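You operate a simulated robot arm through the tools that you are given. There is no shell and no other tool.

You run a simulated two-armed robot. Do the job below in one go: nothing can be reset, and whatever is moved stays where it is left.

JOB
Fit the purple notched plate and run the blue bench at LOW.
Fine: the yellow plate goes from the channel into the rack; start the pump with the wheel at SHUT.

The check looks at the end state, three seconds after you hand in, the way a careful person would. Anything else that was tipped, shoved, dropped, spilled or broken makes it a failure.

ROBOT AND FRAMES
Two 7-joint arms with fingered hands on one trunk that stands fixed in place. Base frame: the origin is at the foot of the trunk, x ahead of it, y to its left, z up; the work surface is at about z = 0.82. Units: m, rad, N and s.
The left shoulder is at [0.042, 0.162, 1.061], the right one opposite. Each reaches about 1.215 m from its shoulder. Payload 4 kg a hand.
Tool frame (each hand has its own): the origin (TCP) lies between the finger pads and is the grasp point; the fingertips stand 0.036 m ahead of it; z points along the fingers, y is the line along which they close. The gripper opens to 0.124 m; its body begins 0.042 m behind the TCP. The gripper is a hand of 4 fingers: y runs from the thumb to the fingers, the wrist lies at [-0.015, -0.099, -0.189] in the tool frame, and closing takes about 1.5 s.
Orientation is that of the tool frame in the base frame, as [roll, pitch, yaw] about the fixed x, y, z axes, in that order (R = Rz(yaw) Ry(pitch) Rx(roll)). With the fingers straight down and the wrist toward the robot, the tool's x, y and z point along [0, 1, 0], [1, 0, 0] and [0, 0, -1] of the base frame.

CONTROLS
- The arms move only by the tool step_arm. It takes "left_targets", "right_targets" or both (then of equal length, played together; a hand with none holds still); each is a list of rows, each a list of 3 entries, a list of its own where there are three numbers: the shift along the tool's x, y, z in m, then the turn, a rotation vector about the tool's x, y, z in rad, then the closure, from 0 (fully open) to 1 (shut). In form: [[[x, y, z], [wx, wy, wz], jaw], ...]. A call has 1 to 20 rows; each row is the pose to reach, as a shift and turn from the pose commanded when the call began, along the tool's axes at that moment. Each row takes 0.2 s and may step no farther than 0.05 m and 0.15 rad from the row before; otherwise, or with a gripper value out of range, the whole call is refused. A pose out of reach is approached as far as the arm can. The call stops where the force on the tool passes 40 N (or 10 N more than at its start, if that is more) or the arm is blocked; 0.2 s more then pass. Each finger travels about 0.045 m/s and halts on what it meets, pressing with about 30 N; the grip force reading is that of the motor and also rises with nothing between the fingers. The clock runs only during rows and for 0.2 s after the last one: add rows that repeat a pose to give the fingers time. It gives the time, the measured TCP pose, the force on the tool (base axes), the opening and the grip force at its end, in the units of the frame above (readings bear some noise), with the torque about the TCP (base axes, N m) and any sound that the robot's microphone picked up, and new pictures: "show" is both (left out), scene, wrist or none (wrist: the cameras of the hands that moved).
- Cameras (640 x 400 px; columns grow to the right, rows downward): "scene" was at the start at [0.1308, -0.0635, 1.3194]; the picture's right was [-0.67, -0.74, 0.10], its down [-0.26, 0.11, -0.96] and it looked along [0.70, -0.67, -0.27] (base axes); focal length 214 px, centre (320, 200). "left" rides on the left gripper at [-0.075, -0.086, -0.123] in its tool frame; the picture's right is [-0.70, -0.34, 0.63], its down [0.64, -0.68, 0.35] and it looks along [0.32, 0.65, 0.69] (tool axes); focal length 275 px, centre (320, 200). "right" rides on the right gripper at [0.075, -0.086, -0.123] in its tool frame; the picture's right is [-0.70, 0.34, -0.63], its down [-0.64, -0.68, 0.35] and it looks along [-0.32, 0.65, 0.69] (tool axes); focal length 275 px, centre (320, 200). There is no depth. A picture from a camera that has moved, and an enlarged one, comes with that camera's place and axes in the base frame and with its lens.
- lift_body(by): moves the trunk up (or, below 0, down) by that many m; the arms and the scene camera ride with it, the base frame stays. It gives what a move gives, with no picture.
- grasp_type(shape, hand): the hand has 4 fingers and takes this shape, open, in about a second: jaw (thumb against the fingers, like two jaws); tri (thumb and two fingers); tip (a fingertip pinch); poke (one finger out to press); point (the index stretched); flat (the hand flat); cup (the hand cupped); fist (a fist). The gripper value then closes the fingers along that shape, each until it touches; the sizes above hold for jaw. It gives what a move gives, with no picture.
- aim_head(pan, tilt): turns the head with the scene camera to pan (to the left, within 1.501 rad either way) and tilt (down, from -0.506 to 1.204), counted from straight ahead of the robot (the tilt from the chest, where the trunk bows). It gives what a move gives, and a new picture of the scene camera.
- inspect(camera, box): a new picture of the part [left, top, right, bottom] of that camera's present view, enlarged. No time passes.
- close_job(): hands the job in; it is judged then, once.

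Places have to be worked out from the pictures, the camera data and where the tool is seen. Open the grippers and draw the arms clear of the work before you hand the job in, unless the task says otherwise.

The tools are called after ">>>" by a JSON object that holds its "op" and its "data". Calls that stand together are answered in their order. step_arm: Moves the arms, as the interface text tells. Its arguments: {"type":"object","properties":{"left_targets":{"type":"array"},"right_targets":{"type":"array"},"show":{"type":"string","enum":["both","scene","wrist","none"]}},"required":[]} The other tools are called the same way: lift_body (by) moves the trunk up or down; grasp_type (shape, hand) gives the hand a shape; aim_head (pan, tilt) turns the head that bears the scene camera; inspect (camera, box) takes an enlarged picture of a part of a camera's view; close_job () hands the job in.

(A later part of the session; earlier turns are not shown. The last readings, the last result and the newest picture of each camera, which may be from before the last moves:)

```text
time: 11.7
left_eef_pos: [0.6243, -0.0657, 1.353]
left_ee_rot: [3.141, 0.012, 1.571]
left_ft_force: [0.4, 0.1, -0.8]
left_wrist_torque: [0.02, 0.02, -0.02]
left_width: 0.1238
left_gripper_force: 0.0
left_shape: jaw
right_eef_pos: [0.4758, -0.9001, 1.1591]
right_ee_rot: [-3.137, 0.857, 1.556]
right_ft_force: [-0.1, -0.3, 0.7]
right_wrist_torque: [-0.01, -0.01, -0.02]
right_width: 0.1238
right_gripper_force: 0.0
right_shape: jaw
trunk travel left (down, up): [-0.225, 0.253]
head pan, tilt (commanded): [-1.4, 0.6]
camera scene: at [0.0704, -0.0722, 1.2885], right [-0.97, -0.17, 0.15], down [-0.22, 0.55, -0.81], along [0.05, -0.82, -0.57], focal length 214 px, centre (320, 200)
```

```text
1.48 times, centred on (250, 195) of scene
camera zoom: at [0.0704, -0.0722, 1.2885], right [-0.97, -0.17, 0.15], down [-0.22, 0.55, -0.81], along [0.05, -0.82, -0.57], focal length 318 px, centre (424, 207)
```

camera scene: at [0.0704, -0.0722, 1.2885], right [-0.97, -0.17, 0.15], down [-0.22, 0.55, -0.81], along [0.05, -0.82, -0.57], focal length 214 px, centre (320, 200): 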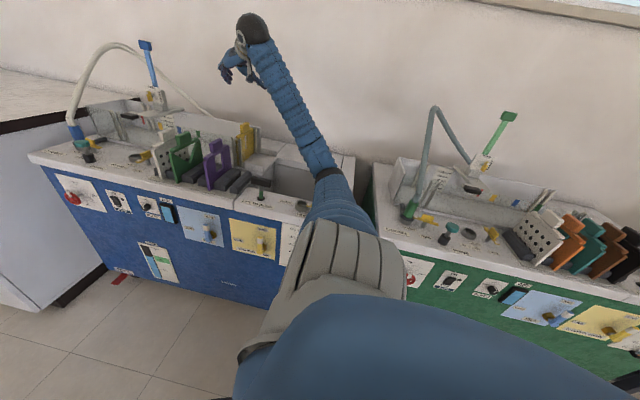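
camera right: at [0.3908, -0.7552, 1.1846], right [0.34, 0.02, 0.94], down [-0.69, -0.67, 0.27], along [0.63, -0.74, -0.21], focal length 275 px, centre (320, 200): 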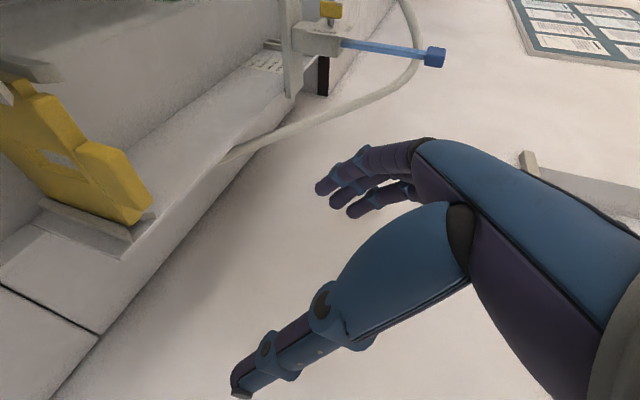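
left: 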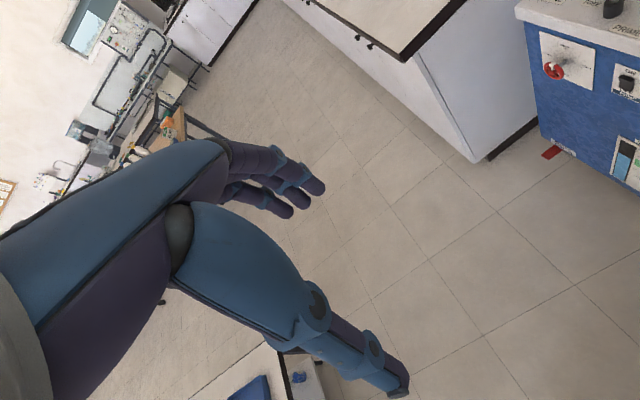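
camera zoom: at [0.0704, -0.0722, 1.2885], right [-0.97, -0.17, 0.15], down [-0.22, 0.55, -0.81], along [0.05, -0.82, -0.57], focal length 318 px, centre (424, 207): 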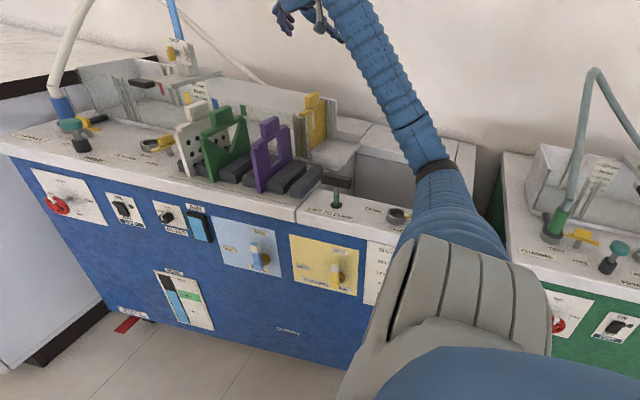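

The upper arm/elbow lies low over the tank end of the bench, which is likely what blocked it. I raise the trunk by 0.2 m so the arm clears the bench.

>>> {"op": "lift_body", "data": {"by": 0.2}}

>>> {"op": "inspect", "data": {"camera": "scene", "box": [0, 0, 640, 400]}}

>>> {"op": "inspect", "data": {"camera": "scene", "box": [200, 130, 400, 300]}}

```text
time: 13.9
left_eef_pos: [0.6259, -0.0806, 1.5501]
left_ee_rot: [3.141, 0.0, 1.571]
left_ft_force: [-0.2, -0.5, -0.6]
left_wrist_torque: [0.02, -0.01, 0.06]
left_width: 0.1238
left_gripper_force: 0.0
left_shape: jaw
right_eef_pos: [0.4775, -0.9142, 1.3375]
right_ee_rot: [-3.132, 0.83, 1.565]
right_ft_force: [0.3, 0.3, 0.1]
right_wrist_torque: [-0.02, 0.02, 0.0]
right_width: 0.1242
right_gripper_force: 0.1
right_shape: jaw
trunk travel left (down, up): [-0.425, 0.053]
head pan, tilt (commanded): [-1.4, 0.6]
```

```text
1.00 times, centred on (320, 200) of scene (not enlarged: the box is as wide or as high as the picture)
camera zoom: at [0.0088, -0.0881, 1.4974], right [-0.99, -0.17, 0.01], down [-0.1, 0.56, -0.82], along [0.14, -0.81, -0.57], focal length 214 px, centre (320, 200)
```

zoom: 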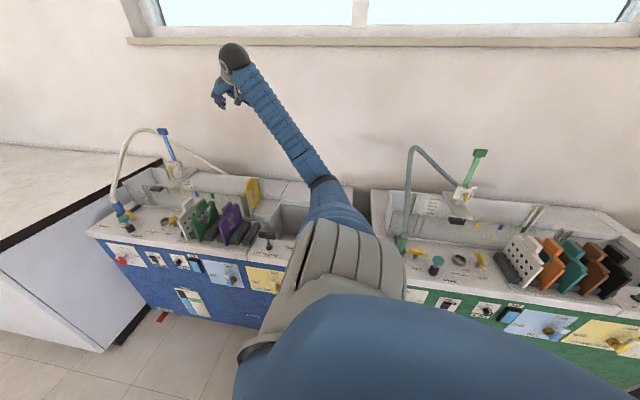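

```text
2.35 times, centred on (300, 215) of scene
camera zoom: at [0.0088, -0.0881, 1.4974], right [-0.99, -0.17, 0.01], down [-0.1, 0.56, -0.82], along [0.14, -0.81, -0.57], focal length 505 px, centre (367, 165)
```

zoom: 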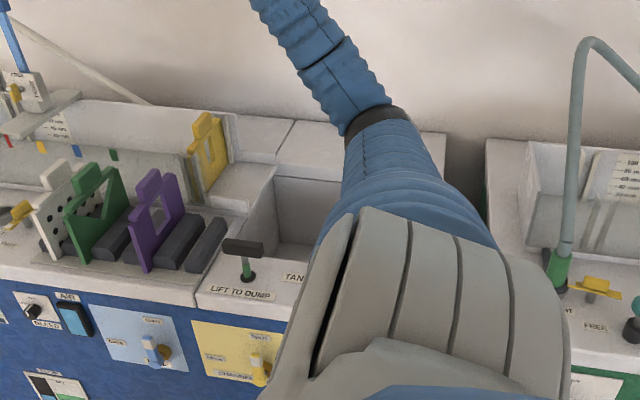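

The arm is now free of the bench. I descend toward the yellow grip to z≈1.10 with a tilt of about 0.65.

>>> {"op": "step_arm", "data": {"right_targets": [[[0.03, 0.002, 0.027], [-0.002, 0.03, 0], 0], [[0.06, 0.004, 0.054], [-0.004, 0.06, 0], 0], [[0.09, 0.006, 0.081], [-0.006, 0.09, 0], 0], [[0.12, 0.008, 0.108], [-0.008, 0.12, 0], 0], [[0.15, 0.01, 0.135], [-0.01, 0.15, 0], 0], [[0.176, 0.0115, 0.16], [-0.01, 0.18, 0], 0]], "show": "both"}}

```text
time: 15.3
left_eef_pos: [0.6248, -0.0812, 1.5498]
left_ee_rot: [3.141, 0.0, 1.57]
left_ft_force: [-0.1, 0.2, 0.2]
left_wrist_torque: [-0.03, -0.04, -0.02]
left_width: 0.1238
left_gripper_force: 0.1
left_shape: jaw
right_eef_pos: [0.4869, -0.915, 1.1014]
right_ee_rot: [3.138, 0.65, 1.559]
right_ft_force: [0.1, 0.1, 0.0]
right_wrist_torque: [-0.01, 0.0, -0.01]
right_width: 0.1239
right_gripper_force: 0.0
right_shape: jaw
trunk travel left (down, up): [-0.425, 0.053]
head pan, tilt (commanded): [-1.4, 0.6]
camera scene: at [0.0087, -0.0883, 1.4974], right [-0.99, -0.17, 0.01], down [-0.1, 0.56, -0.82], along [0.14, -0.81, -0.57], focal length 214 px, centre (320, 200)
camera right: at [0.4018, -0.7807, 1.1523], right [0.33, -0.17, 0.93], down [-0.69, -0.72, 0.11], along [0.64, -0.68, -0.36], focal length 275 px, centre (320, 200)
```

scene: 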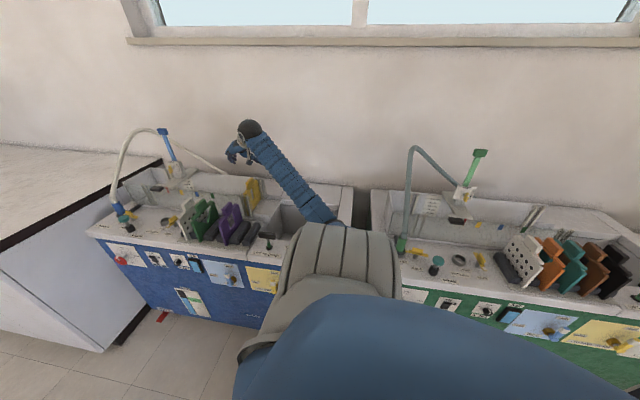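
right: 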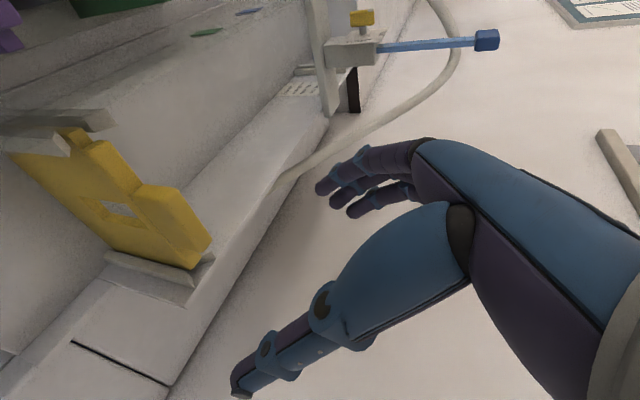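

Reached cleanly. I raise the trunk by the remaining 0.05 m for more elbow clearance before descending.

>>> {"op": "lift_body", "data": {"by": 0.05}}

```text
time: 16.2
left_eef_pos: [0.6256, -0.0806, 1.5996]
left_ee_rot: [3.141, 0.001, 1.57]
left_ft_force: [-0.3, -0.3, -0.4]
left_wrist_torque: [0.03, 0.0, 0.02]
left_width: 0.1239
left_gripper_force: 0.0
left_shape: jaw
right_eef_pos: [0.4879, -0.9134, 1.1494]
right_ee_rot: [3.141, 0.654, 1.561]
right_ft_force: [-0.2, -0.1, -0.6]
right_wrist_torque: [0.01, -0.03, 0.02]
right_width: 0.1242
right_gripper_force: 0.1
right_shape: jaw
trunk travel left (down, up): [-0.475, 0.003]
head pan, tilt (commanded): [-1.4, 0.6]
```

Now descend to z≈1.03, watching for any contact.

>>> {"op": "step_arm", "data": {"right_targets": [[[0.024, 0.0, 0.032], [-0.002, 0, -0.003], 0], [[0.048, 0.001, 0.064], [-0.004, 0, -0.006], 0], [[0.0724, 0.001, 0.0945], [-0.006, 0, -0.008], 0]], "show": "both"}}

```text
time: 17.0
left_eef_pos: [0.6253, -0.0796, 1.5996]
left_ee_rot: [-3.141, 0.001, 1.57]
left_ft_force: [0.0, 0.0, 0.3]
left_wrist_torque: [-0.04, 0.03, 0.01]
left_width: 0.1238
left_gripper_force: 0.1
left_shape: jaw
right_eef_pos: [0.4901, -0.9149, 1.0302]
right_ee_rot: [3.139, 0.653, 1.57]
right_ft_force: [-0.7, -0.2, 1.3]
right_wrist_torque: [0.02, 0.02, 0.01]
right_width: 0.124
right_gripper_force: 0.0
right_shape: jaw
trunk travel left (down, up): [-0.475, 0.003]
head pan, tilt (commanded): [-1.4, 0.6]
camera scene: at [0.0051, -0.0882, 1.5468], right [-0.99, -0.17, 0.0], down [-0.1, 0.56, -0.82], along [0.14, -0.81, -0.57], focal length 214 px, centre (320, 200)
camera right: at [0.4045, -0.7786, 1.0817], right [0.34, -0.17, 0.93], down [-0.68, -0.72, 0.12], along [0.65, -0.67, -0.36], focal length 275 px, centre (320, 200)
```

scene: 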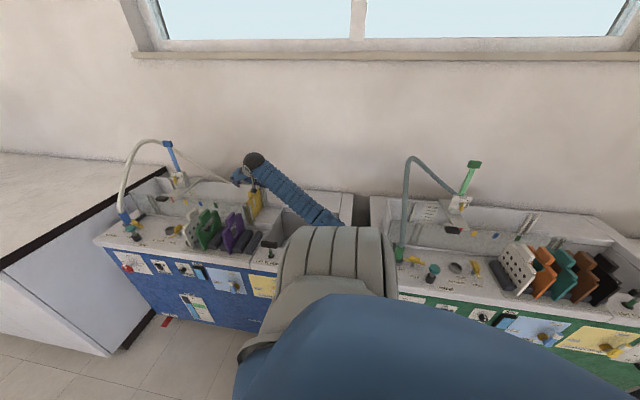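
right: 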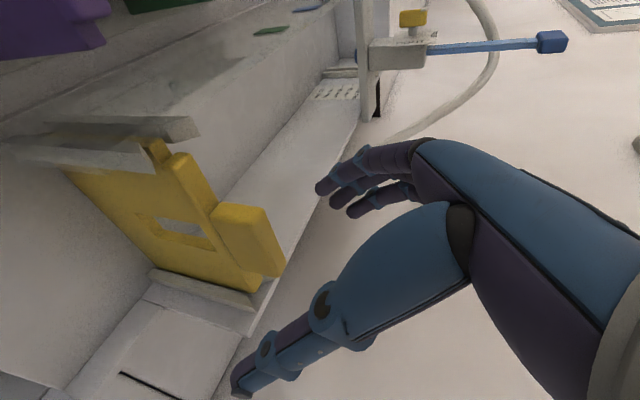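

Hand is centred over the yellow grip with no contact. I lower the last 0.048 m so the pads surround the grip.

>>> {"op": "step_arm", "data": {"right_targets": [[[0.01, 0, 0.0127], [0, 0, 0], 0], [[0.02, 0, 0.0254], [0, 0, 0], 0], [[0.0292, 0, 0.0381], [0, 0, 0], 0]], "show": "both"}}

```text
time: 17.8
left_eef_pos: [0.625, -0.0807, 1.5998]
left_ee_rot: [-3.141, -0.001, 1.572]
left_ft_force: [-0.6, 0.0, 0.6]
left_wrist_torque: [0.01, 0.01, 0.0]
left_width: 0.124
left_gripper_force: 0.1
left_shape: jaw
right_eef_pos: [0.4897, -0.9123, 0.9834]
right_ee_rot: [3.14, 0.654, 1.573]
right_ft_force: [-0.5, -0.2, 0.5]
right_wrist_torque: [0.02, -0.01, 0.0]
right_width: 0.1238
right_gripper_force: 0.0
right_shape: jaw
trunk travel left (down, up): [-0.475, 0.003]
head pan, tilt (commanded): [-1.4, 0.6]
camera scene: at [0.0052, -0.0879, 1.5469], right [-0.99, -0.17, 0.0], down [-0.1, 0.56, -0.82], along [0.14, -0.81, -0.57], focal length 214 px, centre (320, 200)
camera right: at [0.4034, -0.7782, 1.035], right [0.34, -0.17, 0.93], down [-0.68, -0.72, 0.12], along [0.65, -0.67, -0.36], focal length 275 px, centre (320, 200)
```

scene: 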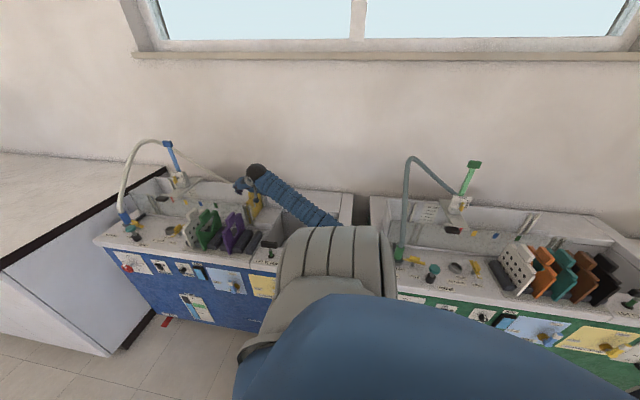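
right: 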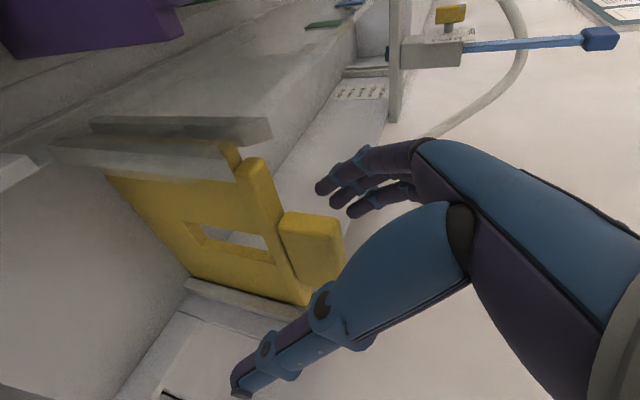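

The grip sits between thumb and fingers, about 1 cm below the TCP. I lower 7 mm more and close.

>>> {"op": "step_arm", "data": {"right_targets": [[[0.0043, 0.0, 0.0056], [0, 0, 0], 0], [[0.0043, 0.0, 0.0056], [0, 0, 0], 0.3], [[0.0043, 0.0, 0.0056], [0, 0, 0], 0.6], [[0.0043, 0.0, 0.0056], [0, 0, 0], 0.9], [[0.0043, 0.0, 0.0056], [0, 0, 0], 1], [[0.0043, 0.0, 0.0056], [0, 0, 0], 1], [[0.0043, 0.0, 0.0056], [0, 0, 0], 1], [[0.0043, 0.0, 0.0056], [0, 0, 0], 1], [[0.0043, 0.0, 0.0056], [0, 0, 0], 1], [[0.0043, 0.0, 0.0056], [0, 0, 0], 1]], "show": "both"}}

```text
time: 20.0
left_eef_pos: [0.6256, -0.0804, 1.5997]
left_ee_rot: [3.141, 0.001, 1.571]
left_ft_force: [-0.1, 0.5, 0.1]
left_wrist_torque: [0.01, 0.0, 0.01]
left_width: 0.1237
left_gripper_force: 0.1
left_shape: jaw
right_eef_pos: [0.4895, -0.9123, 0.976]
right_ee_rot: [3.14, 0.652, 1.572]
right_ft_force: [-1.1, -1.0, 0.4]
right_wrist_torque: [0.01, -0.44, 0.54]
right_width: 0.021
right_gripper_force: 30.4
right_shape: jaw
trunk travel left (down, up): [-0.475, 0.003]
head pan, tilt (commanded): [-1.4, 0.6]
camera scene: at [0.005, -0.0879, 1.5469], right [-0.99, -0.17, 0.0], down [-0.1, 0.56, -0.82], along [0.14, -0.81, -0.57], focal length 214 px, centre (320, 200)
camera right: at [0.403, -0.7787, 1.0284], right [0.34, -0.17, 0.93], down [-0.68, -0.72, 0.12], along [0.65, -0.67, -0.36], focal length 275 px, centre (320, 200)
```

scene: 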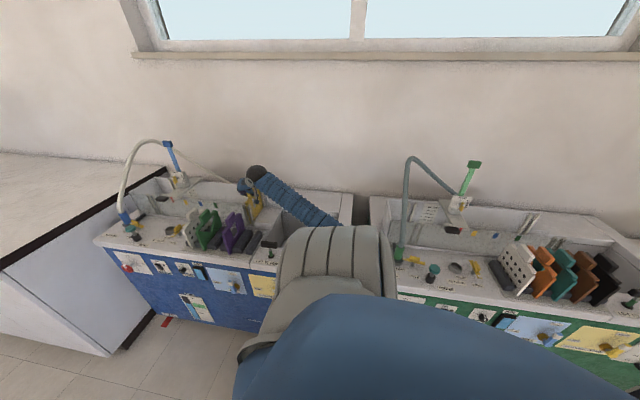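
right: 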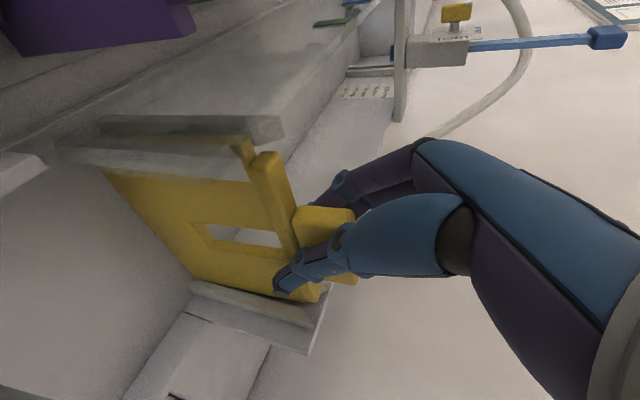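

Gripped firmly (opening 0.021 m, 30 N, little side load). I lift straight up, first gently, watching the forces.

>>> {"op": "step_arm", "data": {"right_targets": [[[-0.006, 0, -0.008], [0, 0, 0], 1], [[-0.012, 0, -0.016], [0, 0, 0], 1], [[-0.018, 0, -0.024], [0, 0, 0], 1], [[-0.024, 0, -0.032], [0, 0, 0], 1]], "show": "wrist"}}

```text
time: 21.0
left_eef_pos: [0.6256, -0.0808, 1.5993]
left_ee_rot: [-3.141, 0.001, 1.571]
left_ft_force: [0.5, 1.2, 0.0]
left_wrist_torque: [-0.02, 0.01, 0.01]
left_width: 0.124
left_gripper_force: 0.0
left_shape: jaw
right_eef_pos: [0.4898, -0.9134, 1.017]
right_ee_rot: [3.139, 0.652, 1.57]
right_ft_force: [3.5, -0.2, -3.6]
right_wrist_torque: [0.09, -0.59, 0.58]
right_width: 0.0204
right_gripper_force: 29.6
right_shape: jaw
trunk travel left (down, up): [-0.475, 0.003]
head pan, tilt (commanded): [-1.4, 0.6]
camera right: at [0.4029, -0.7784, 1.0679], right [0.34, -0.17, 0.93], down [-0.68, -0.72, 0.12], along [0.65, -0.67, -0.36], focal length 275 px, centre (320, 200)
```

right: 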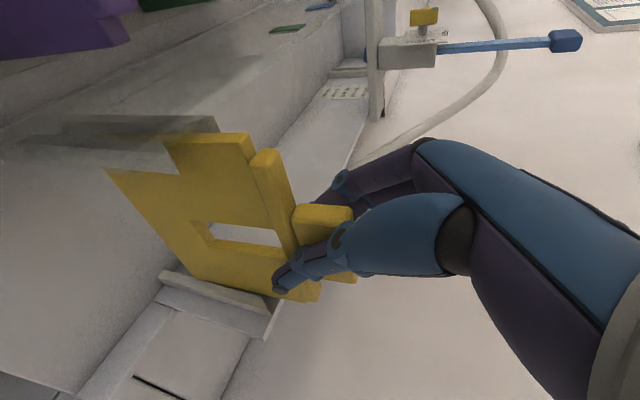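

The plate rises smoothly. I lift a further 0.12 m to clear the guides.

>>> {"op": "step_arm", "data": {"right_targets": [[[-0.012, 0, -0.016], [0, 0, 0], 1], [[-0.024, 0, -0.032], [0, 0, 0], 1], [[-0.036, 0, -0.048], [0, 0, 0], 1], [[-0.05, 0, -0.065], [0, 0, 0], 1], [[-0.062, 0, -0.081], [0, 0, 0], 1], [[-0.074, 0, -0.096], [0, 0, 0], 1]], "show": "both"}}

```text
time: 22.4
left_eef_pos: [0.6254, -0.0798, 1.599]
left_ee_rot: [3.141, -0.001, 1.571]
left_ft_force: [0.3, 1.3, 0.7]
left_wrist_torque: [-0.03, 0.02, 0.0]
left_width: 0.1237
left_gripper_force: 0.1
left_shape: jaw
right_eef_pos: [0.488, -0.9133, 1.1378]
right_ee_rot: [-3.141, 0.653, 1.571]
right_ft_force: [0.7, -0.4, -2.3]
right_wrist_torque: [-0.02, 0.02, 0.03]
right_width: 0.0149
right_gripper_force: 29.9
right_shape: jaw
trunk travel left (down, up): [-0.475, 0.003]
head pan, tilt (commanded): [-1.4, 0.6]
camera scene: at [0.0054, -0.0878, 1.5469], right [-0.99, -0.17, 0.0], down [-0.1, 0.56, -0.82], along [0.14, -0.81, -0.57], focal length 214 px, centre (320, 200)
camera right: at [0.4021, -0.7781, 1.1896], right [0.34, -0.17, 0.93], down [-0.68, -0.72, 0.12], along [0.65, -0.67, -0.36], focal length 275 px, centre (320, 200)
```

scene: 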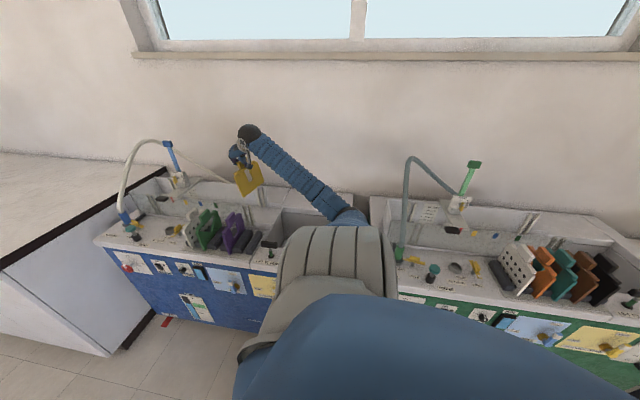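
right: 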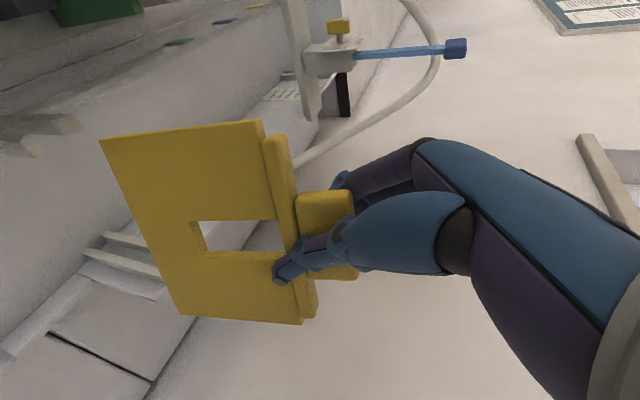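

I inspect the held plate's attitude.

>>> {"op": "inspect", "data": {"camera": "scene", "box": [200, 110, 300, 200]}}

>>> {"op": "inspect", "data": {"camera": "right", "box": [80, 90, 400, 350]}}

```text
4.44 times, centred on (250, 155) of scene
camera zoom: at [0.0054, -0.0878, 1.5469], right [-0.99, -0.17, 0.0], down [-0.1, 0.56, -0.82], along [0.14, -0.81, -0.57], focal length 953 px, centre (631, 400)
```

zoom: 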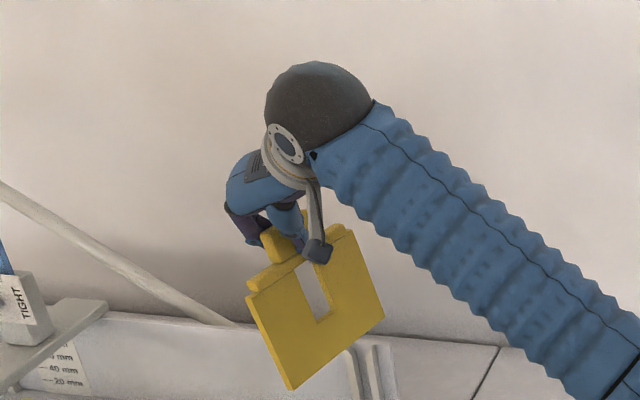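

```text
1.54 times, centred on (240, 220) of right
camera zoom: at [0.4021, -0.7781, 1.1896], right [0.34, -0.17, 0.93], down [-0.68, -0.72, 0.12], along [0.65, -0.67, -0.36], focal length 424 px, centre (443, 169)
```

zoom: 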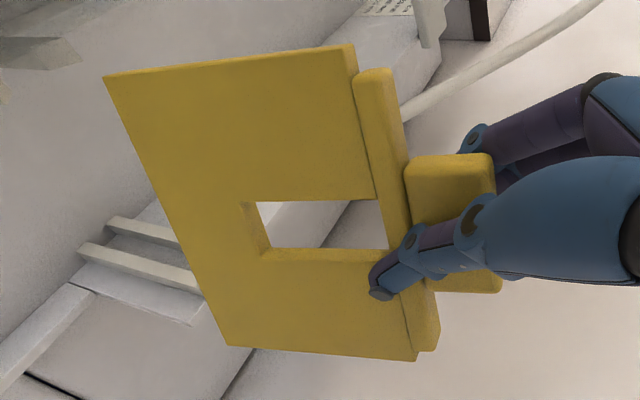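

The plate has turned in the fingers by roughly 0.26 rad yaw and 0.17 rad pitch relative to upright. I rotate the hand to bring the plate back square, raising 3 cm as well, and check visually.

>>> {"op": "step_arm", "data": {"right_targets": [[[-0.009, 0, -0.012], [-0.1, 0, -0.034], 1], [[-0.018, 0, -0.024], [-0.2, 0, -0.068], 1], [[-0.018, 0, -0.024], [-0.293, 0, -0.103], 1], [[-0.018, 0, -0.024], [-0.293, 0, -0.103], 1]], "show": "both"}}

>>> {"op": "inspect", "data": {"camera": "scene", "box": [200, 110, 300, 200]}}

>>> {"op": "inspect", "data": {"camera": "right", "box": [80, 90, 400, 350]}}

```text
time: 23.4
left_eef_pos: [0.625, -0.0799, 1.6001]
left_ee_rot: [-3.141, 0.0, 1.57]
left_ft_force: [-0.6, 0.0, -0.9]
left_wrist_torque: [0.01, -0.02, -0.02]
left_width: 0.1238
left_gripper_force: 0.1
left_shape: jaw
right_eef_pos: [0.4899, -0.9126, 1.1684]
right_ee_rot: [2.924, 0.665, 1.7]
right_ft_force: [0.2, 0.2, -3.1]
right_wrist_torque: [0.01, 0.03, -0.02]
right_width: 0.0152
right_gripper_force: 30.4
right_shape: jaw
trunk travel left (down, up): [-0.475, 0.003]
head pan, tilt (commanded): [-1.4, 0.6]
camera scene: at [0.0055, -0.0879, 1.5469], right [-0.99, -0.17, 0.0], down [-0.1, 0.56, -0.82], along [0.14, -0.81, -0.57], focal length 214 px, centre (320, 200)
camera right: at [0.3636, -0.8058, 1.2007], right [0.21, -0.1, 0.97], down [-0.48, -0.88, 0.02], along [0.85, -0.47, -0.23], focal length 275 px, centre (320, 200)
```

scene: 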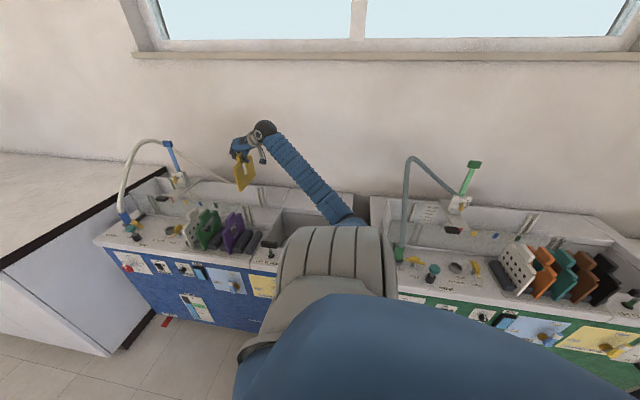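
right: 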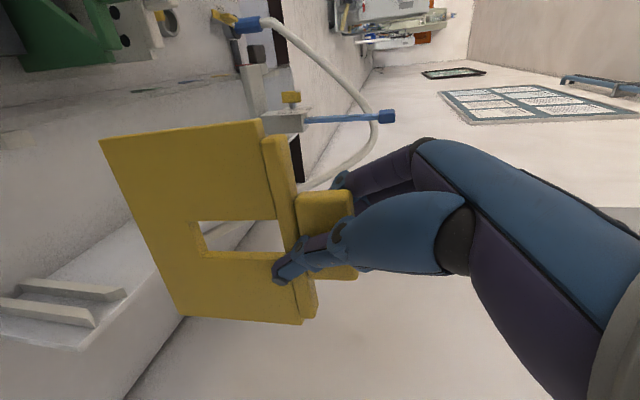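

```text
4.44 times, centred on (250, 155) of scene
camera zoom: at [0.0055, -0.0879, 1.5469], right [-0.99, -0.17, 0.0], down [-0.1, 0.56, -0.82], along [0.14, -0.81, -0.57], focal length 953 px, centre (631, 400)
```

zoom: 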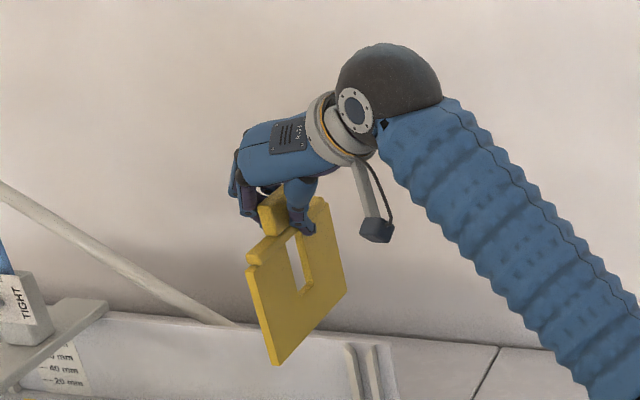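

```text
1.54 times, centred on (240, 220) of right
camera zoom: at [0.3636, -0.8058, 1.2007], right [0.21, -0.1, 0.97], down [-0.48, -0.88, 0.02], along [0.85, -0.47, -0.23], focal length 424 px, centre (443, 169)
```

zoom: 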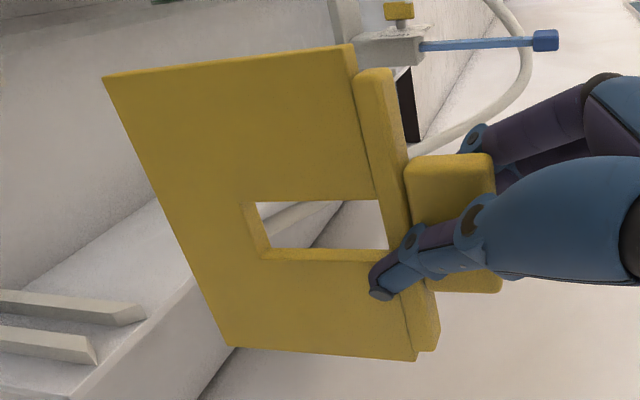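

The plate is now nearly square (residual ≈0.06 rad yaw and roll). I correct that remainder while carrying the plate at height to above the empty rack slot (x≈0.443, y≈-0.717).

>>> {"op": "step_arm", "data": {"right_targets": [[[0.032, 0, -0.025], [-0.01, 0.014, -0.006], 1], [[0.064, 0, -0.051], [-0.02, 0.028, -0.012], 1], [[0.095, 0, -0.076], [-0.03, 0.042, -0.018], 1], [[0.127, 0, -0.102], [-0.04, 0.056, -0.024], 1], [[0.158, 0, -0.127], [-0.043, 0.065, -0.029], 1]], "show": "both"}}

```text
time: 24.6
left_eef_pos: [0.6259, -0.0793, 1.599]
left_ee_rot: [-3.14, 0.001, 1.571]
left_ft_force: [0.9, 0.8, 0.8]
left_wrist_torque: [0.02, -0.02, 0.01]
left_width: 0.1241
left_gripper_force: 0.1
left_shape: jaw
right_eef_pos: [0.4376, -0.7173, 1.1664]
right_ee_rot: [2.914, 0.607, 1.752]
right_ft_force: [-0.2, 0.6, -2.1]
right_wrist_torque: [0.0, -0.01, -0.02]
right_width: 0.015
right_gripper_force: 29.8
right_shape: jaw
trunk travel left (down, up): [-0.475, 0.003]
head pan, tilt (commanded): [-1.4, 0.6]
camera scene: at [0.0051, -0.0874, 1.5469], right [-0.99, -0.17, 0.0], down [-0.1, 0.56, -0.83], along [0.14, -0.81, -0.56], focal length 214 px, centre (320, 200)
camera right: at [0.3066, -0.6201, 1.2062], right [0.21, -0.14, 0.97], down [-0.43, -0.9, -0.04], along [0.88, -0.41, -0.25], focal length 275 px, centre (320, 200)
```

scene: 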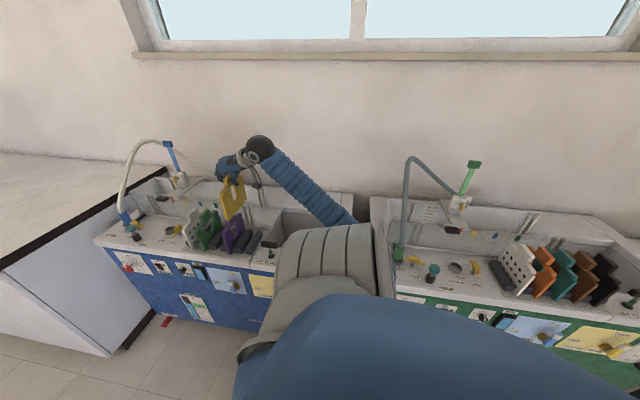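
right: 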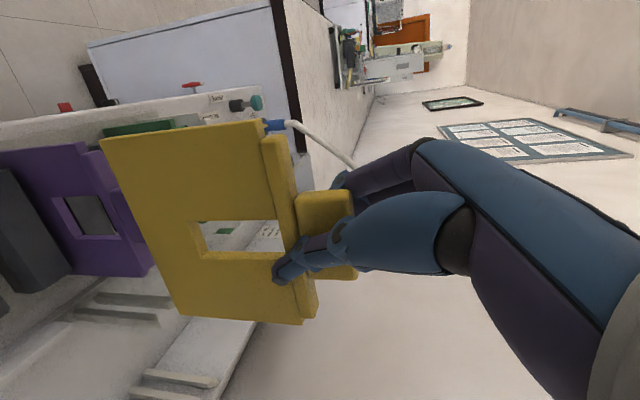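

Reached cleanly. I zoom in on the plate and rack to align.

>>> {"op": "inspect", "data": {"camera": "scene", "box": [175, 165, 285, 265]}}

>>> {"op": "inspect", "data": {"camera": "right", "box": [0, 80, 340, 340]}}

```text
4.00 times, centred on (230, 215) of scene
camera zoom: at [0.0051, -0.0874, 1.5469], right [-0.99, -0.17, 0.0], down [-0.1, 0.56, -0.83], along [0.14, -0.81, -0.56], focal length 858 px, centre (680, 140)
```

zoom: 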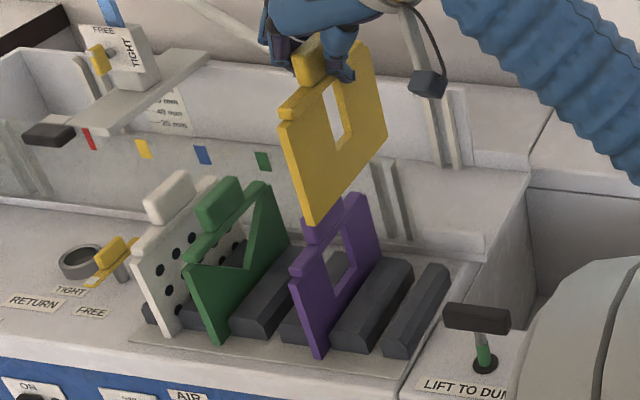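

```text
1.54 times, centred on (170, 210) of right
camera zoom: at [0.3066, -0.6201, 1.2062], right [0.21, -0.14, 0.97], down [-0.43, -0.9, -0.04], along [0.88, -0.41, -0.25], focal length 424 px, centre (551, 185)
```

zoom: 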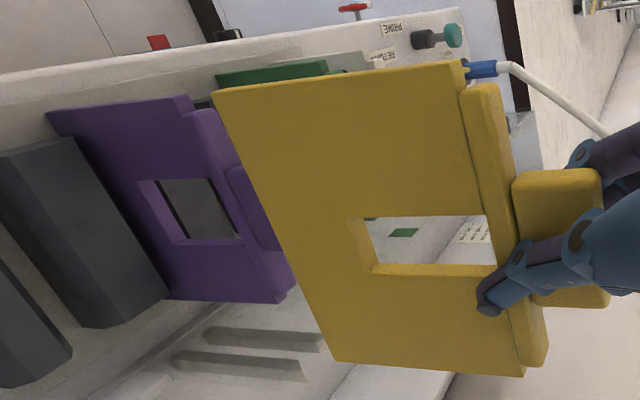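

I zoom in further on the rack to locate the empty slot relative to the purple plate.

>>> {"op": "inspect", "data": {"camera": "scene", "box": [225, 205, 295, 260]}}

```text
7.27 times, centred on (260, 232) of scene
camera zoom: at [0.0051, -0.0874, 1.5469], right [-0.99, -0.17, 0.0], down [-0.1, 0.56, -0.83], along [0.14, -0.81, -0.56], focal length 1560 px, centre (756, -36)
```

zoom: 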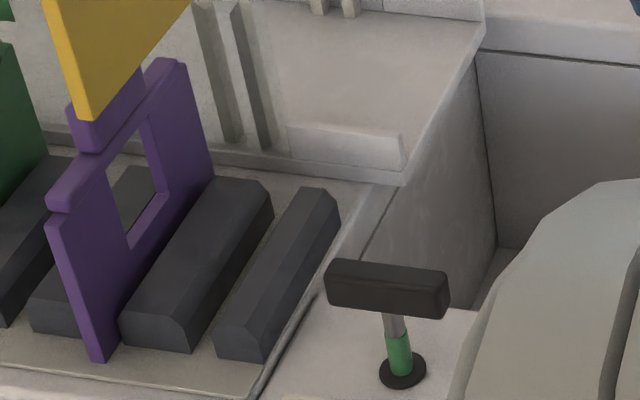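

The empty slot's centre measures x≈0.437 in this camera, the yellow plate bottom ≈0.449. I zoom on the yellow plate to measure its tilt accurately.

>>> {"op": "inspect", "data": {"camera": "scene", "box": [235, 165, 285, 225]}}

```text
6.67 times, centred on (260, 195) of scene
camera zoom: at [0.0051, -0.0874, 1.5469], right [-0.99, -0.17, 0.0], down [-0.1, 0.56, -0.83], along [0.14, -0.81, -0.56], focal length 1430 px, centre (720, 233)
```

zoom: 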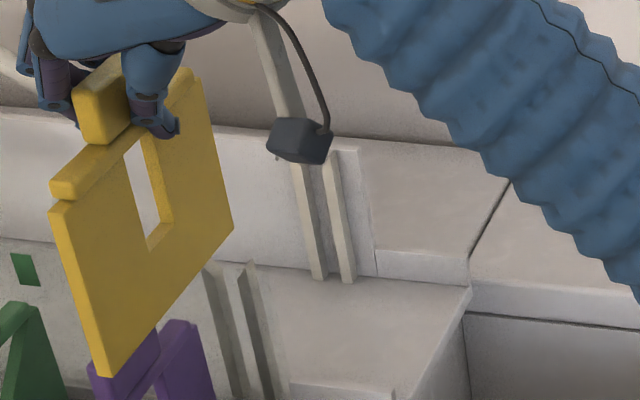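

The plate's attitude is good; its bottom should shift about −0.015 m in x to centre on the slot. I shift and descend to just above the rack blocks, then re-check.

>>> {"op": "step_arm", "data": {"right_targets": [[[0.0022, -0.014, -0.0048], [-0.006, 0.002, -0.008], 1], [[0.025, -0.021, 0.027], [-0.011, 0.004, -0.016], 1], [[0.048, -0.029, 0.059], [-0.011, 0.004, -0.016], 1], [[0.0707, -0.0363, 0.0912], [-0.011, 0.004, -0.016], 1]], "show": "both"}}

>>> {"op": "inspect", "data": {"camera": "scene", "box": [225, 190, 295, 260]}}

>>> {"op": "inspect", "data": {"camera": "right", "box": [0, 80, 340, 340]}}

```text
time: 25.6
left_eef_pos: [0.6239, -0.0797, 1.6]
left_ee_rot: [3.141, 0.0, 1.571]
left_ft_force: [-0.5, -0.4, 0.0]
left_wrist_torque: [0.01, -0.01, 0.01]
left_width: 0.124
left_gripper_force: 0.1
left_shape: jaw
right_eef_pos: [0.4212, -0.7162, 1.0463]
right_ee_rot: [2.914, 0.605, 1.773]
right_ft_force: [-0.8, 0.0, -2.1]
right_wrist_torque: [0.02, 0.03, 0.04]
right_width: 0.0148
right_gripper_force: 30.1
right_shape: jaw
trunk travel left (down, up): [-0.475, 0.003]
head pan, tilt (commanded): [-1.4, 0.6]
camera scene: at [0.0047, -0.088, 1.5469], right [-0.99, -0.17, 0.0], down [-0.1, 0.56, -0.82], along [0.14, -0.81, -0.57], focal length 214 px, centre (320, 200)
camera right: at [0.2885, -0.6219, 1.0861], right [0.22, -0.14, 0.97], down [-0.41, -0.91, -0.04], along [0.89, -0.39, -0.25], focal length 275 px, centre (320, 200)
```

scene: 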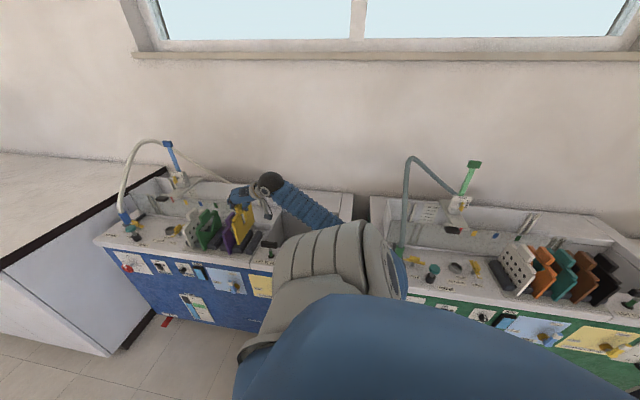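
right: 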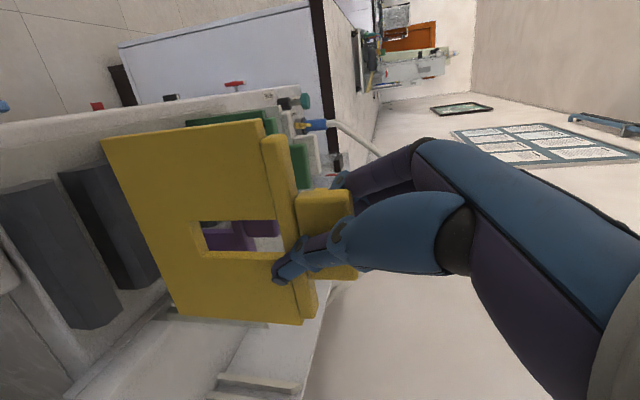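

```text
5.71 times, centred on (260, 225) of scene
camera zoom: at [0.0047, -0.088, 1.5469], right [-0.99, -0.17, 0.0], down [-0.1, 0.56, -0.82], along [0.14, -0.81, -0.57], focal length 1226 px, centre (663, 57)
```

zoom: 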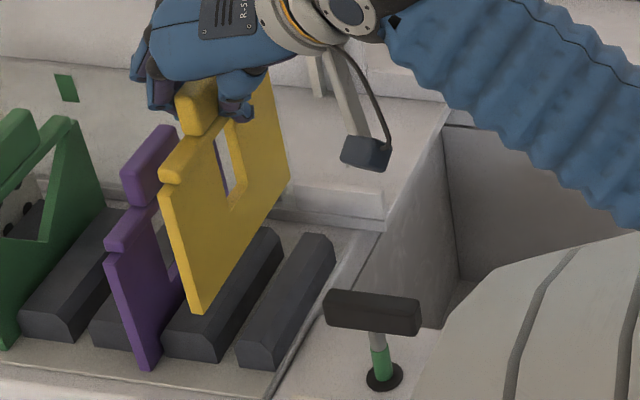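

```text
1.54 times, centred on (170, 210) of right
camera zoom: at [0.2885, -0.6219, 1.0861], right [0.22, -0.14, 0.97], down [-0.41, -0.91, -0.04], along [0.89, -0.39, -0.25], focal length 424 px, centre (551, 185)
```

zoom: 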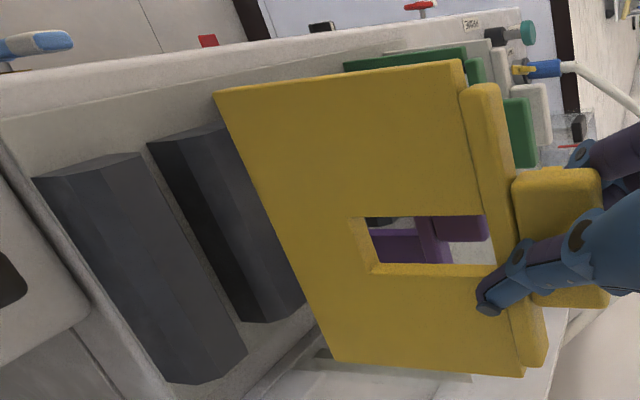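

The plate now hovers centred over the empty slot (centre x≈0.437, slot 0.437) and upright. I lower it 0.06 m in small steps, watching force.

>>> {"op": "step_arm", "data": {"right_targets": [[[0.0085, -0.0028, 0.012], [0, 0, 0], 1], [[0.017, -0.0055, 0.024], [0, 0, 0], 1], [[0.0256, -0.0083, 0.036], [0, 0, 0], 1], [[0.0341, -0.0111, 0.0481], [0, 0, 0], 1]], "show": "both"}}

>>> {"op": "inspect", "data": {"camera": "scene", "box": [225, 190, 295, 260]}}

```text
time: 26.6
left_eef_pos: [0.6259, -0.0806, 1.5995]
left_ee_rot: [3.139, -0.001, 1.571]
left_ft_force: [-0.3, -0.5, 0.6]
left_wrist_torque: [-0.03, 0.02, -0.03]
left_width: 0.1237
left_gripper_force: 0.1
left_shape: jaw
right_eef_pos: [0.4204, -0.7173, 0.9868]
right_ee_rot: [2.914, 0.605, 1.774]
right_ft_force: [1.0, 0.1, -2.7]
right_wrist_torque: [-0.02, -0.05, 0.02]
right_width: 0.0149
right_gripper_force: 29.8
right_shape: jaw
trunk travel left (down, up): [-0.475, 0.003]
head pan, tilt (commanded): [-1.4, 0.6]
camera scene: at [0.005, -0.0881, 1.5469], right [-0.99, -0.17, 0.0], down [-0.1, 0.56, -0.82], along [0.14, -0.81, -0.57], focal length 214 px, centre (320, 200)
camera right: at [0.2876, -0.623, 1.0263], right [0.22, -0.14, 0.97], down [-0.41, -0.91, -0.04], along [0.89, -0.39, -0.25], focal length 275 px, centre (320, 200)
```

scene: 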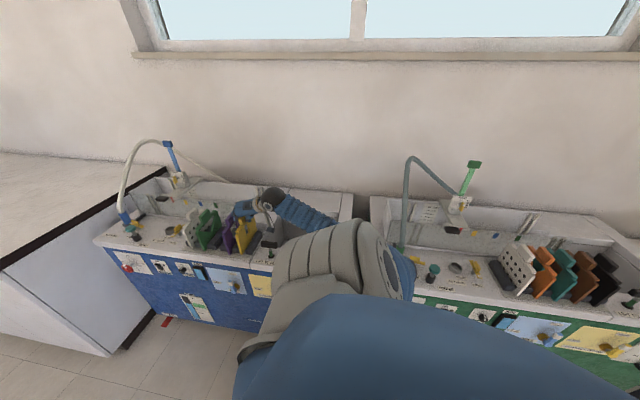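
right: 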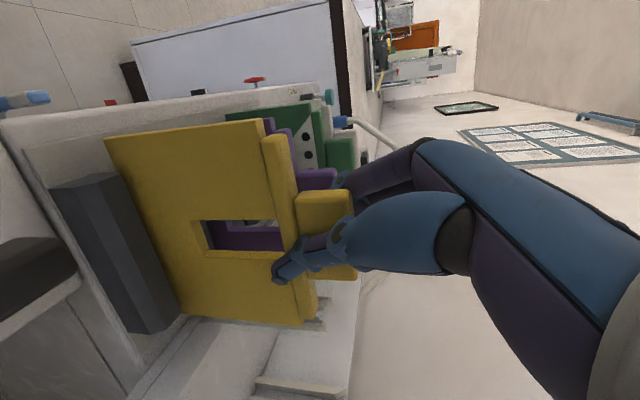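

```text
5.71 times, centred on (260, 225) of scene
camera zoom: at [0.005, -0.0881, 1.5469], right [-0.99, -0.17, 0.0], down [-0.1, 0.56, -0.82], along [0.14, -0.81, -0.57], focal length 1226 px, centre (663, 57)
```

zoom: 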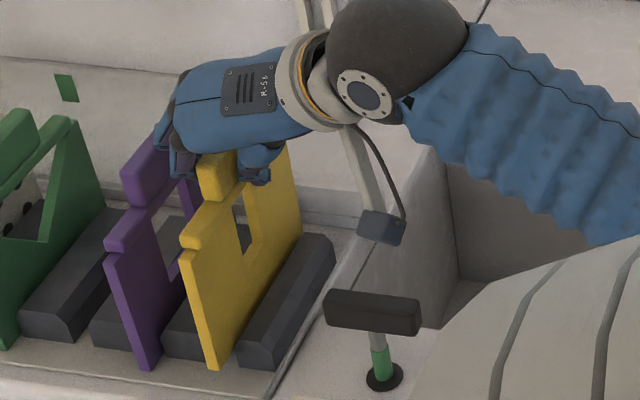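

The plate has entered the slot between the last two blocks without resistance. I nudge −4 mm in x while lowering another 12 mm.

>>> {"op": "step_arm", "data": {"right_targets": [[[0.003, -0.003, 0.003], [0, 0, 0], 1], [[0.0055, -0.0045, 0.0057], [0, 0, 0], 1], [[0.0075, -0.0059, 0.0083], [0, 0, 0], 1]], "show": "none"}}

>>> {"op": "inspect", "data": {"camera": "scene", "box": [225, 190, 295, 260]}}

```text
time: 27.4
left_eef_pos: [0.6249, -0.0794, 1.5994]
left_ee_rot: [3.141, -0.001, 1.57]
left_ft_force: [0.4, -1.2, -1.1]
left_wrist_torque: [-0.01, 0.03, 0.02]
left_width: 0.124
left_gripper_force: 0.1
left_shape: jaw
right_eef_pos: [0.4169, -0.7181, 0.9751]
right_ee_rot: [2.914, 0.608, 1.772]
right_ft_force: [1.4, -0.4, -2.7]
right_wrist_torque: [-0.04, -0.19, 0.12]
right_width: 0.015
right_gripper_force: 30.1
right_shape: jaw
trunk travel left (down, up): [-0.475, 0.003]
head pan, tilt (commanded): [-1.4, 0.6]
```

```text
5.71 times, centred on (260, 225) of scene
camera zoom: at [0.0054, -0.0879, 1.5469], right [-0.99, -0.17, 0.0], down [-0.1, 0.56, -0.82], along [0.14, -0.81, -0.57], focal length 1226 px, centre (663, 57)
```

zoom: 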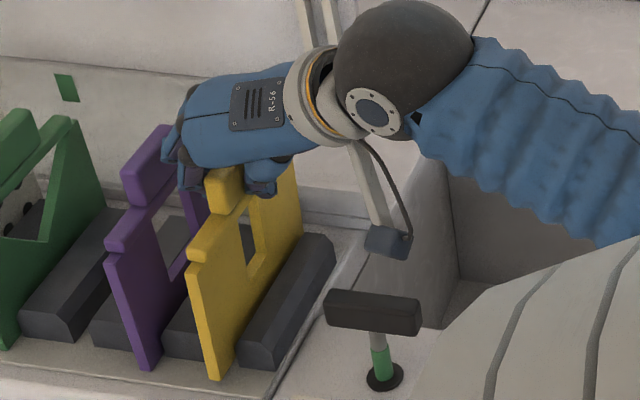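

Almost seated. I lower a few more millimetres until the weight is taken by the rack.

>>> {"op": "step_arm", "data": {"right_targets": [[[0.0023, -0.0007, 0.0032], [0, 0, 0], 1], [[0.0046, -0.0015, 0.0064], [0, 0, 0], 1]], "show": "none"}}

>>> {"op": "inspect", "data": {"camera": "scene", "box": [225, 190, 295, 260]}}

```text
time: 28.0
left_eef_pos: [0.6256, -0.0805, 1.6001]
left_ee_rot: [3.141, -0.001, 1.57]
left_ft_force: [0.4, 0.0, -0.5]
left_wrist_torque: [-0.01, -0.03, 0.02]
left_width: 0.1239
left_gripper_force: 0.0
left_shape: jaw
right_eef_pos: [0.4173, -0.7172, 0.9669]
right_ee_rot: [2.914, 0.605, 1.773]
right_ft_force: [2.9, 1.2, -1.5]
right_wrist_torque: [-0.05, -0.21, 0.15]
right_width: 0.0151
right_gripper_force: 30.5
right_shape: jaw
trunk travel left (down, up): [-0.475, 0.003]
head pan, tilt (commanded): [-1.4, 0.6]
```

```text
5.71 times, centred on (260, 225) of scene
camera zoom: at [0.0052, -0.0879, 1.5469], right [-0.99, -0.17, 0.0], down [-0.1, 0.56, -0.82], along [0.14, -0.81, -0.57], focal length 1226 px, centre (663, 57)
```

zoom: 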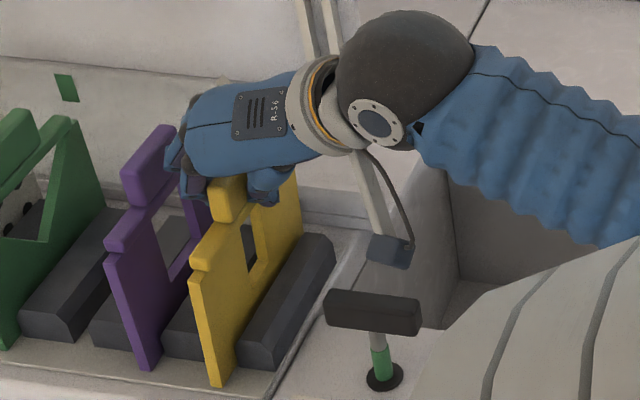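

The bottom now measures z≈0.825, i.e. at the rack floor. I press 3 mm more to confirm seating.

>>> {"op": "step_arm", "data": {"right_targets": [[[0.0017, -0.0006, 0.0024], [0, 0, 0], 1], [[0.0017, -0.0006, 0.0024], [0, 0, 0], 1]], "show": "none"}}

```text
time: 28.6
left_eef_pos: [0.6245, -0.0802, 1.5983]
left_ee_rot: [3.142, 0.001, 1.571]
left_ft_force: [0.2, 0.7, 0.0]
left_wrist_torque: [0.01, -0.02, 0.0]
left_width: 0.1242
left_gripper_force: 0.1
left_shape: jaw
right_eef_pos: [0.4161, -0.7181, 0.966]
right_ee_rot: [2.913, 0.608, 1.772]
right_ft_force: [2.8, -1.3, 6.6]
right_wrist_torque: [-0.12, -0.38, 0.15]
right_width: 0.0151
right_gripper_force: 30.0
right_shape: jaw
trunk travel left (down, up): [-0.475, 0.003]
head pan, tilt (commanded): [-1.4, 0.6]
```

Seated (6.6 N support). Now I release in small stages, because the fingers sit close to the purple grip: first to closure 0.75.

>>> {"op": "step_arm", "data": {"right_targets": [[[0, 0, 0], [0, 0, 0], 0.85], [[0, 0, 0], [0, 0, 0], 0.75], [[0, 0, 0], [0, 0, 0], 0.75], [[0, 0, 0], [0, 0, 0], 0.75]], "show": "both"}}

>>> {"op": "inspect", "data": {"camera": "scene", "box": [225, 190, 295, 260]}}

>>> {"op": "inspect", "data": {"camera": "right", "box": [100, 90, 420, 350]}}

```text
time: 29.6
left_eef_pos: [0.6252, -0.0806, 1.5994]
left_ee_rot: [-3.14, 0.0, 1.57]
left_ft_force: [-0.2, 0.1, 0.7]
left_wrist_torque: [-0.03, 0.0, 0.03]
left_width: 0.1239
left_gripper_force: 0.1
left_shape: jaw
right_eef_pos: [0.4173, -0.7172, 0.9642]
right_ee_rot: [2.914, 0.605, 1.772]
right_ft_force: [0.2, 0.6, -0.1]
right_wrist_torque: [-0.04, 0.01, -0.01]
right_width: 0.0307
right_gripper_force: 0.0
right_shape: jaw
trunk travel left (down, up): [-0.475, 0.003]
head pan, tilt (commanded): [-1.4, 0.6]
camera scene: at [0.0051, -0.0879, 1.5469], right [-0.99, -0.17, 0.0], down [-0.1, 0.56, -0.82], along [0.14, -0.81, -0.57], focal length 214 px, centre (320, 200)
camera right: at [0.2838, -0.6228, 1.0043], right [0.22, -0.14, 0.97], down [-0.41, -0.91, -0.04], along [0.89, -0.39, -0.25], focal length 275 px, centre (320, 200)
```

scene: 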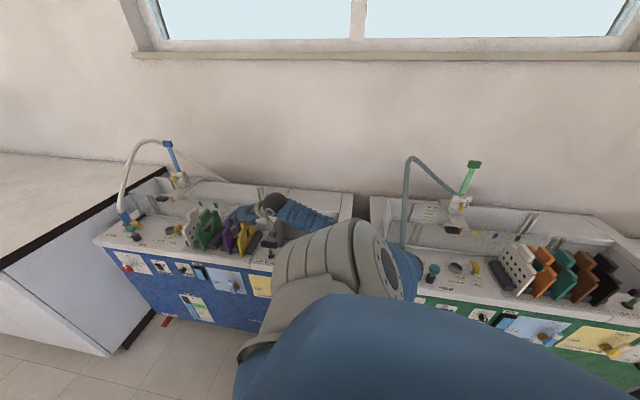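
right: 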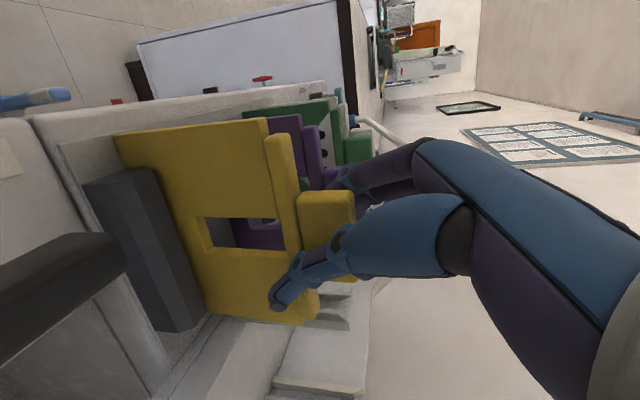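

```text
5.71 times, centred on (260, 225) of scene
camera zoom: at [0.0051, -0.0879, 1.5469], right [-0.99, -0.17, 0.0], down [-0.1, 0.56, -0.82], along [0.14, -0.81, -0.57], focal length 1226 px, centre (663, 57)
```

zoom: 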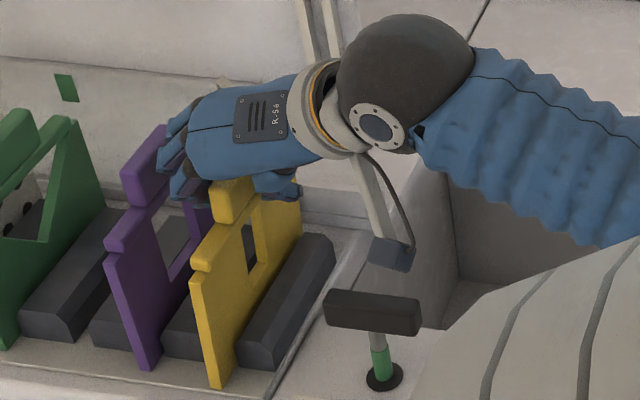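

```text
1.54 times, centred on (260, 220) of right
camera zoom: at [0.2838, -0.6228, 1.0043], right [0.22, -0.14, 0.97], down [-0.41, -0.91, -0.04], along [0.89, -0.39, -0.25], focal length 424 px, centre (412, 169)
```

zoom: 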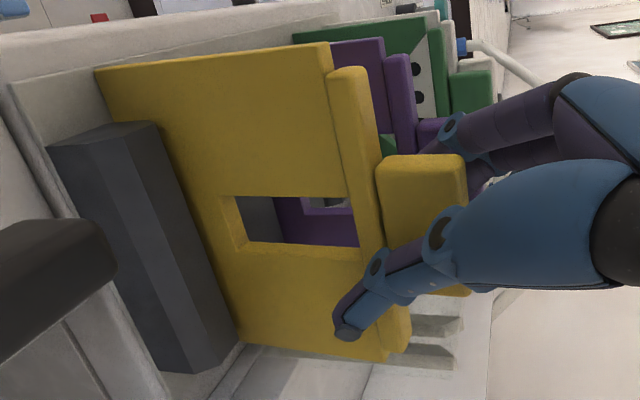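

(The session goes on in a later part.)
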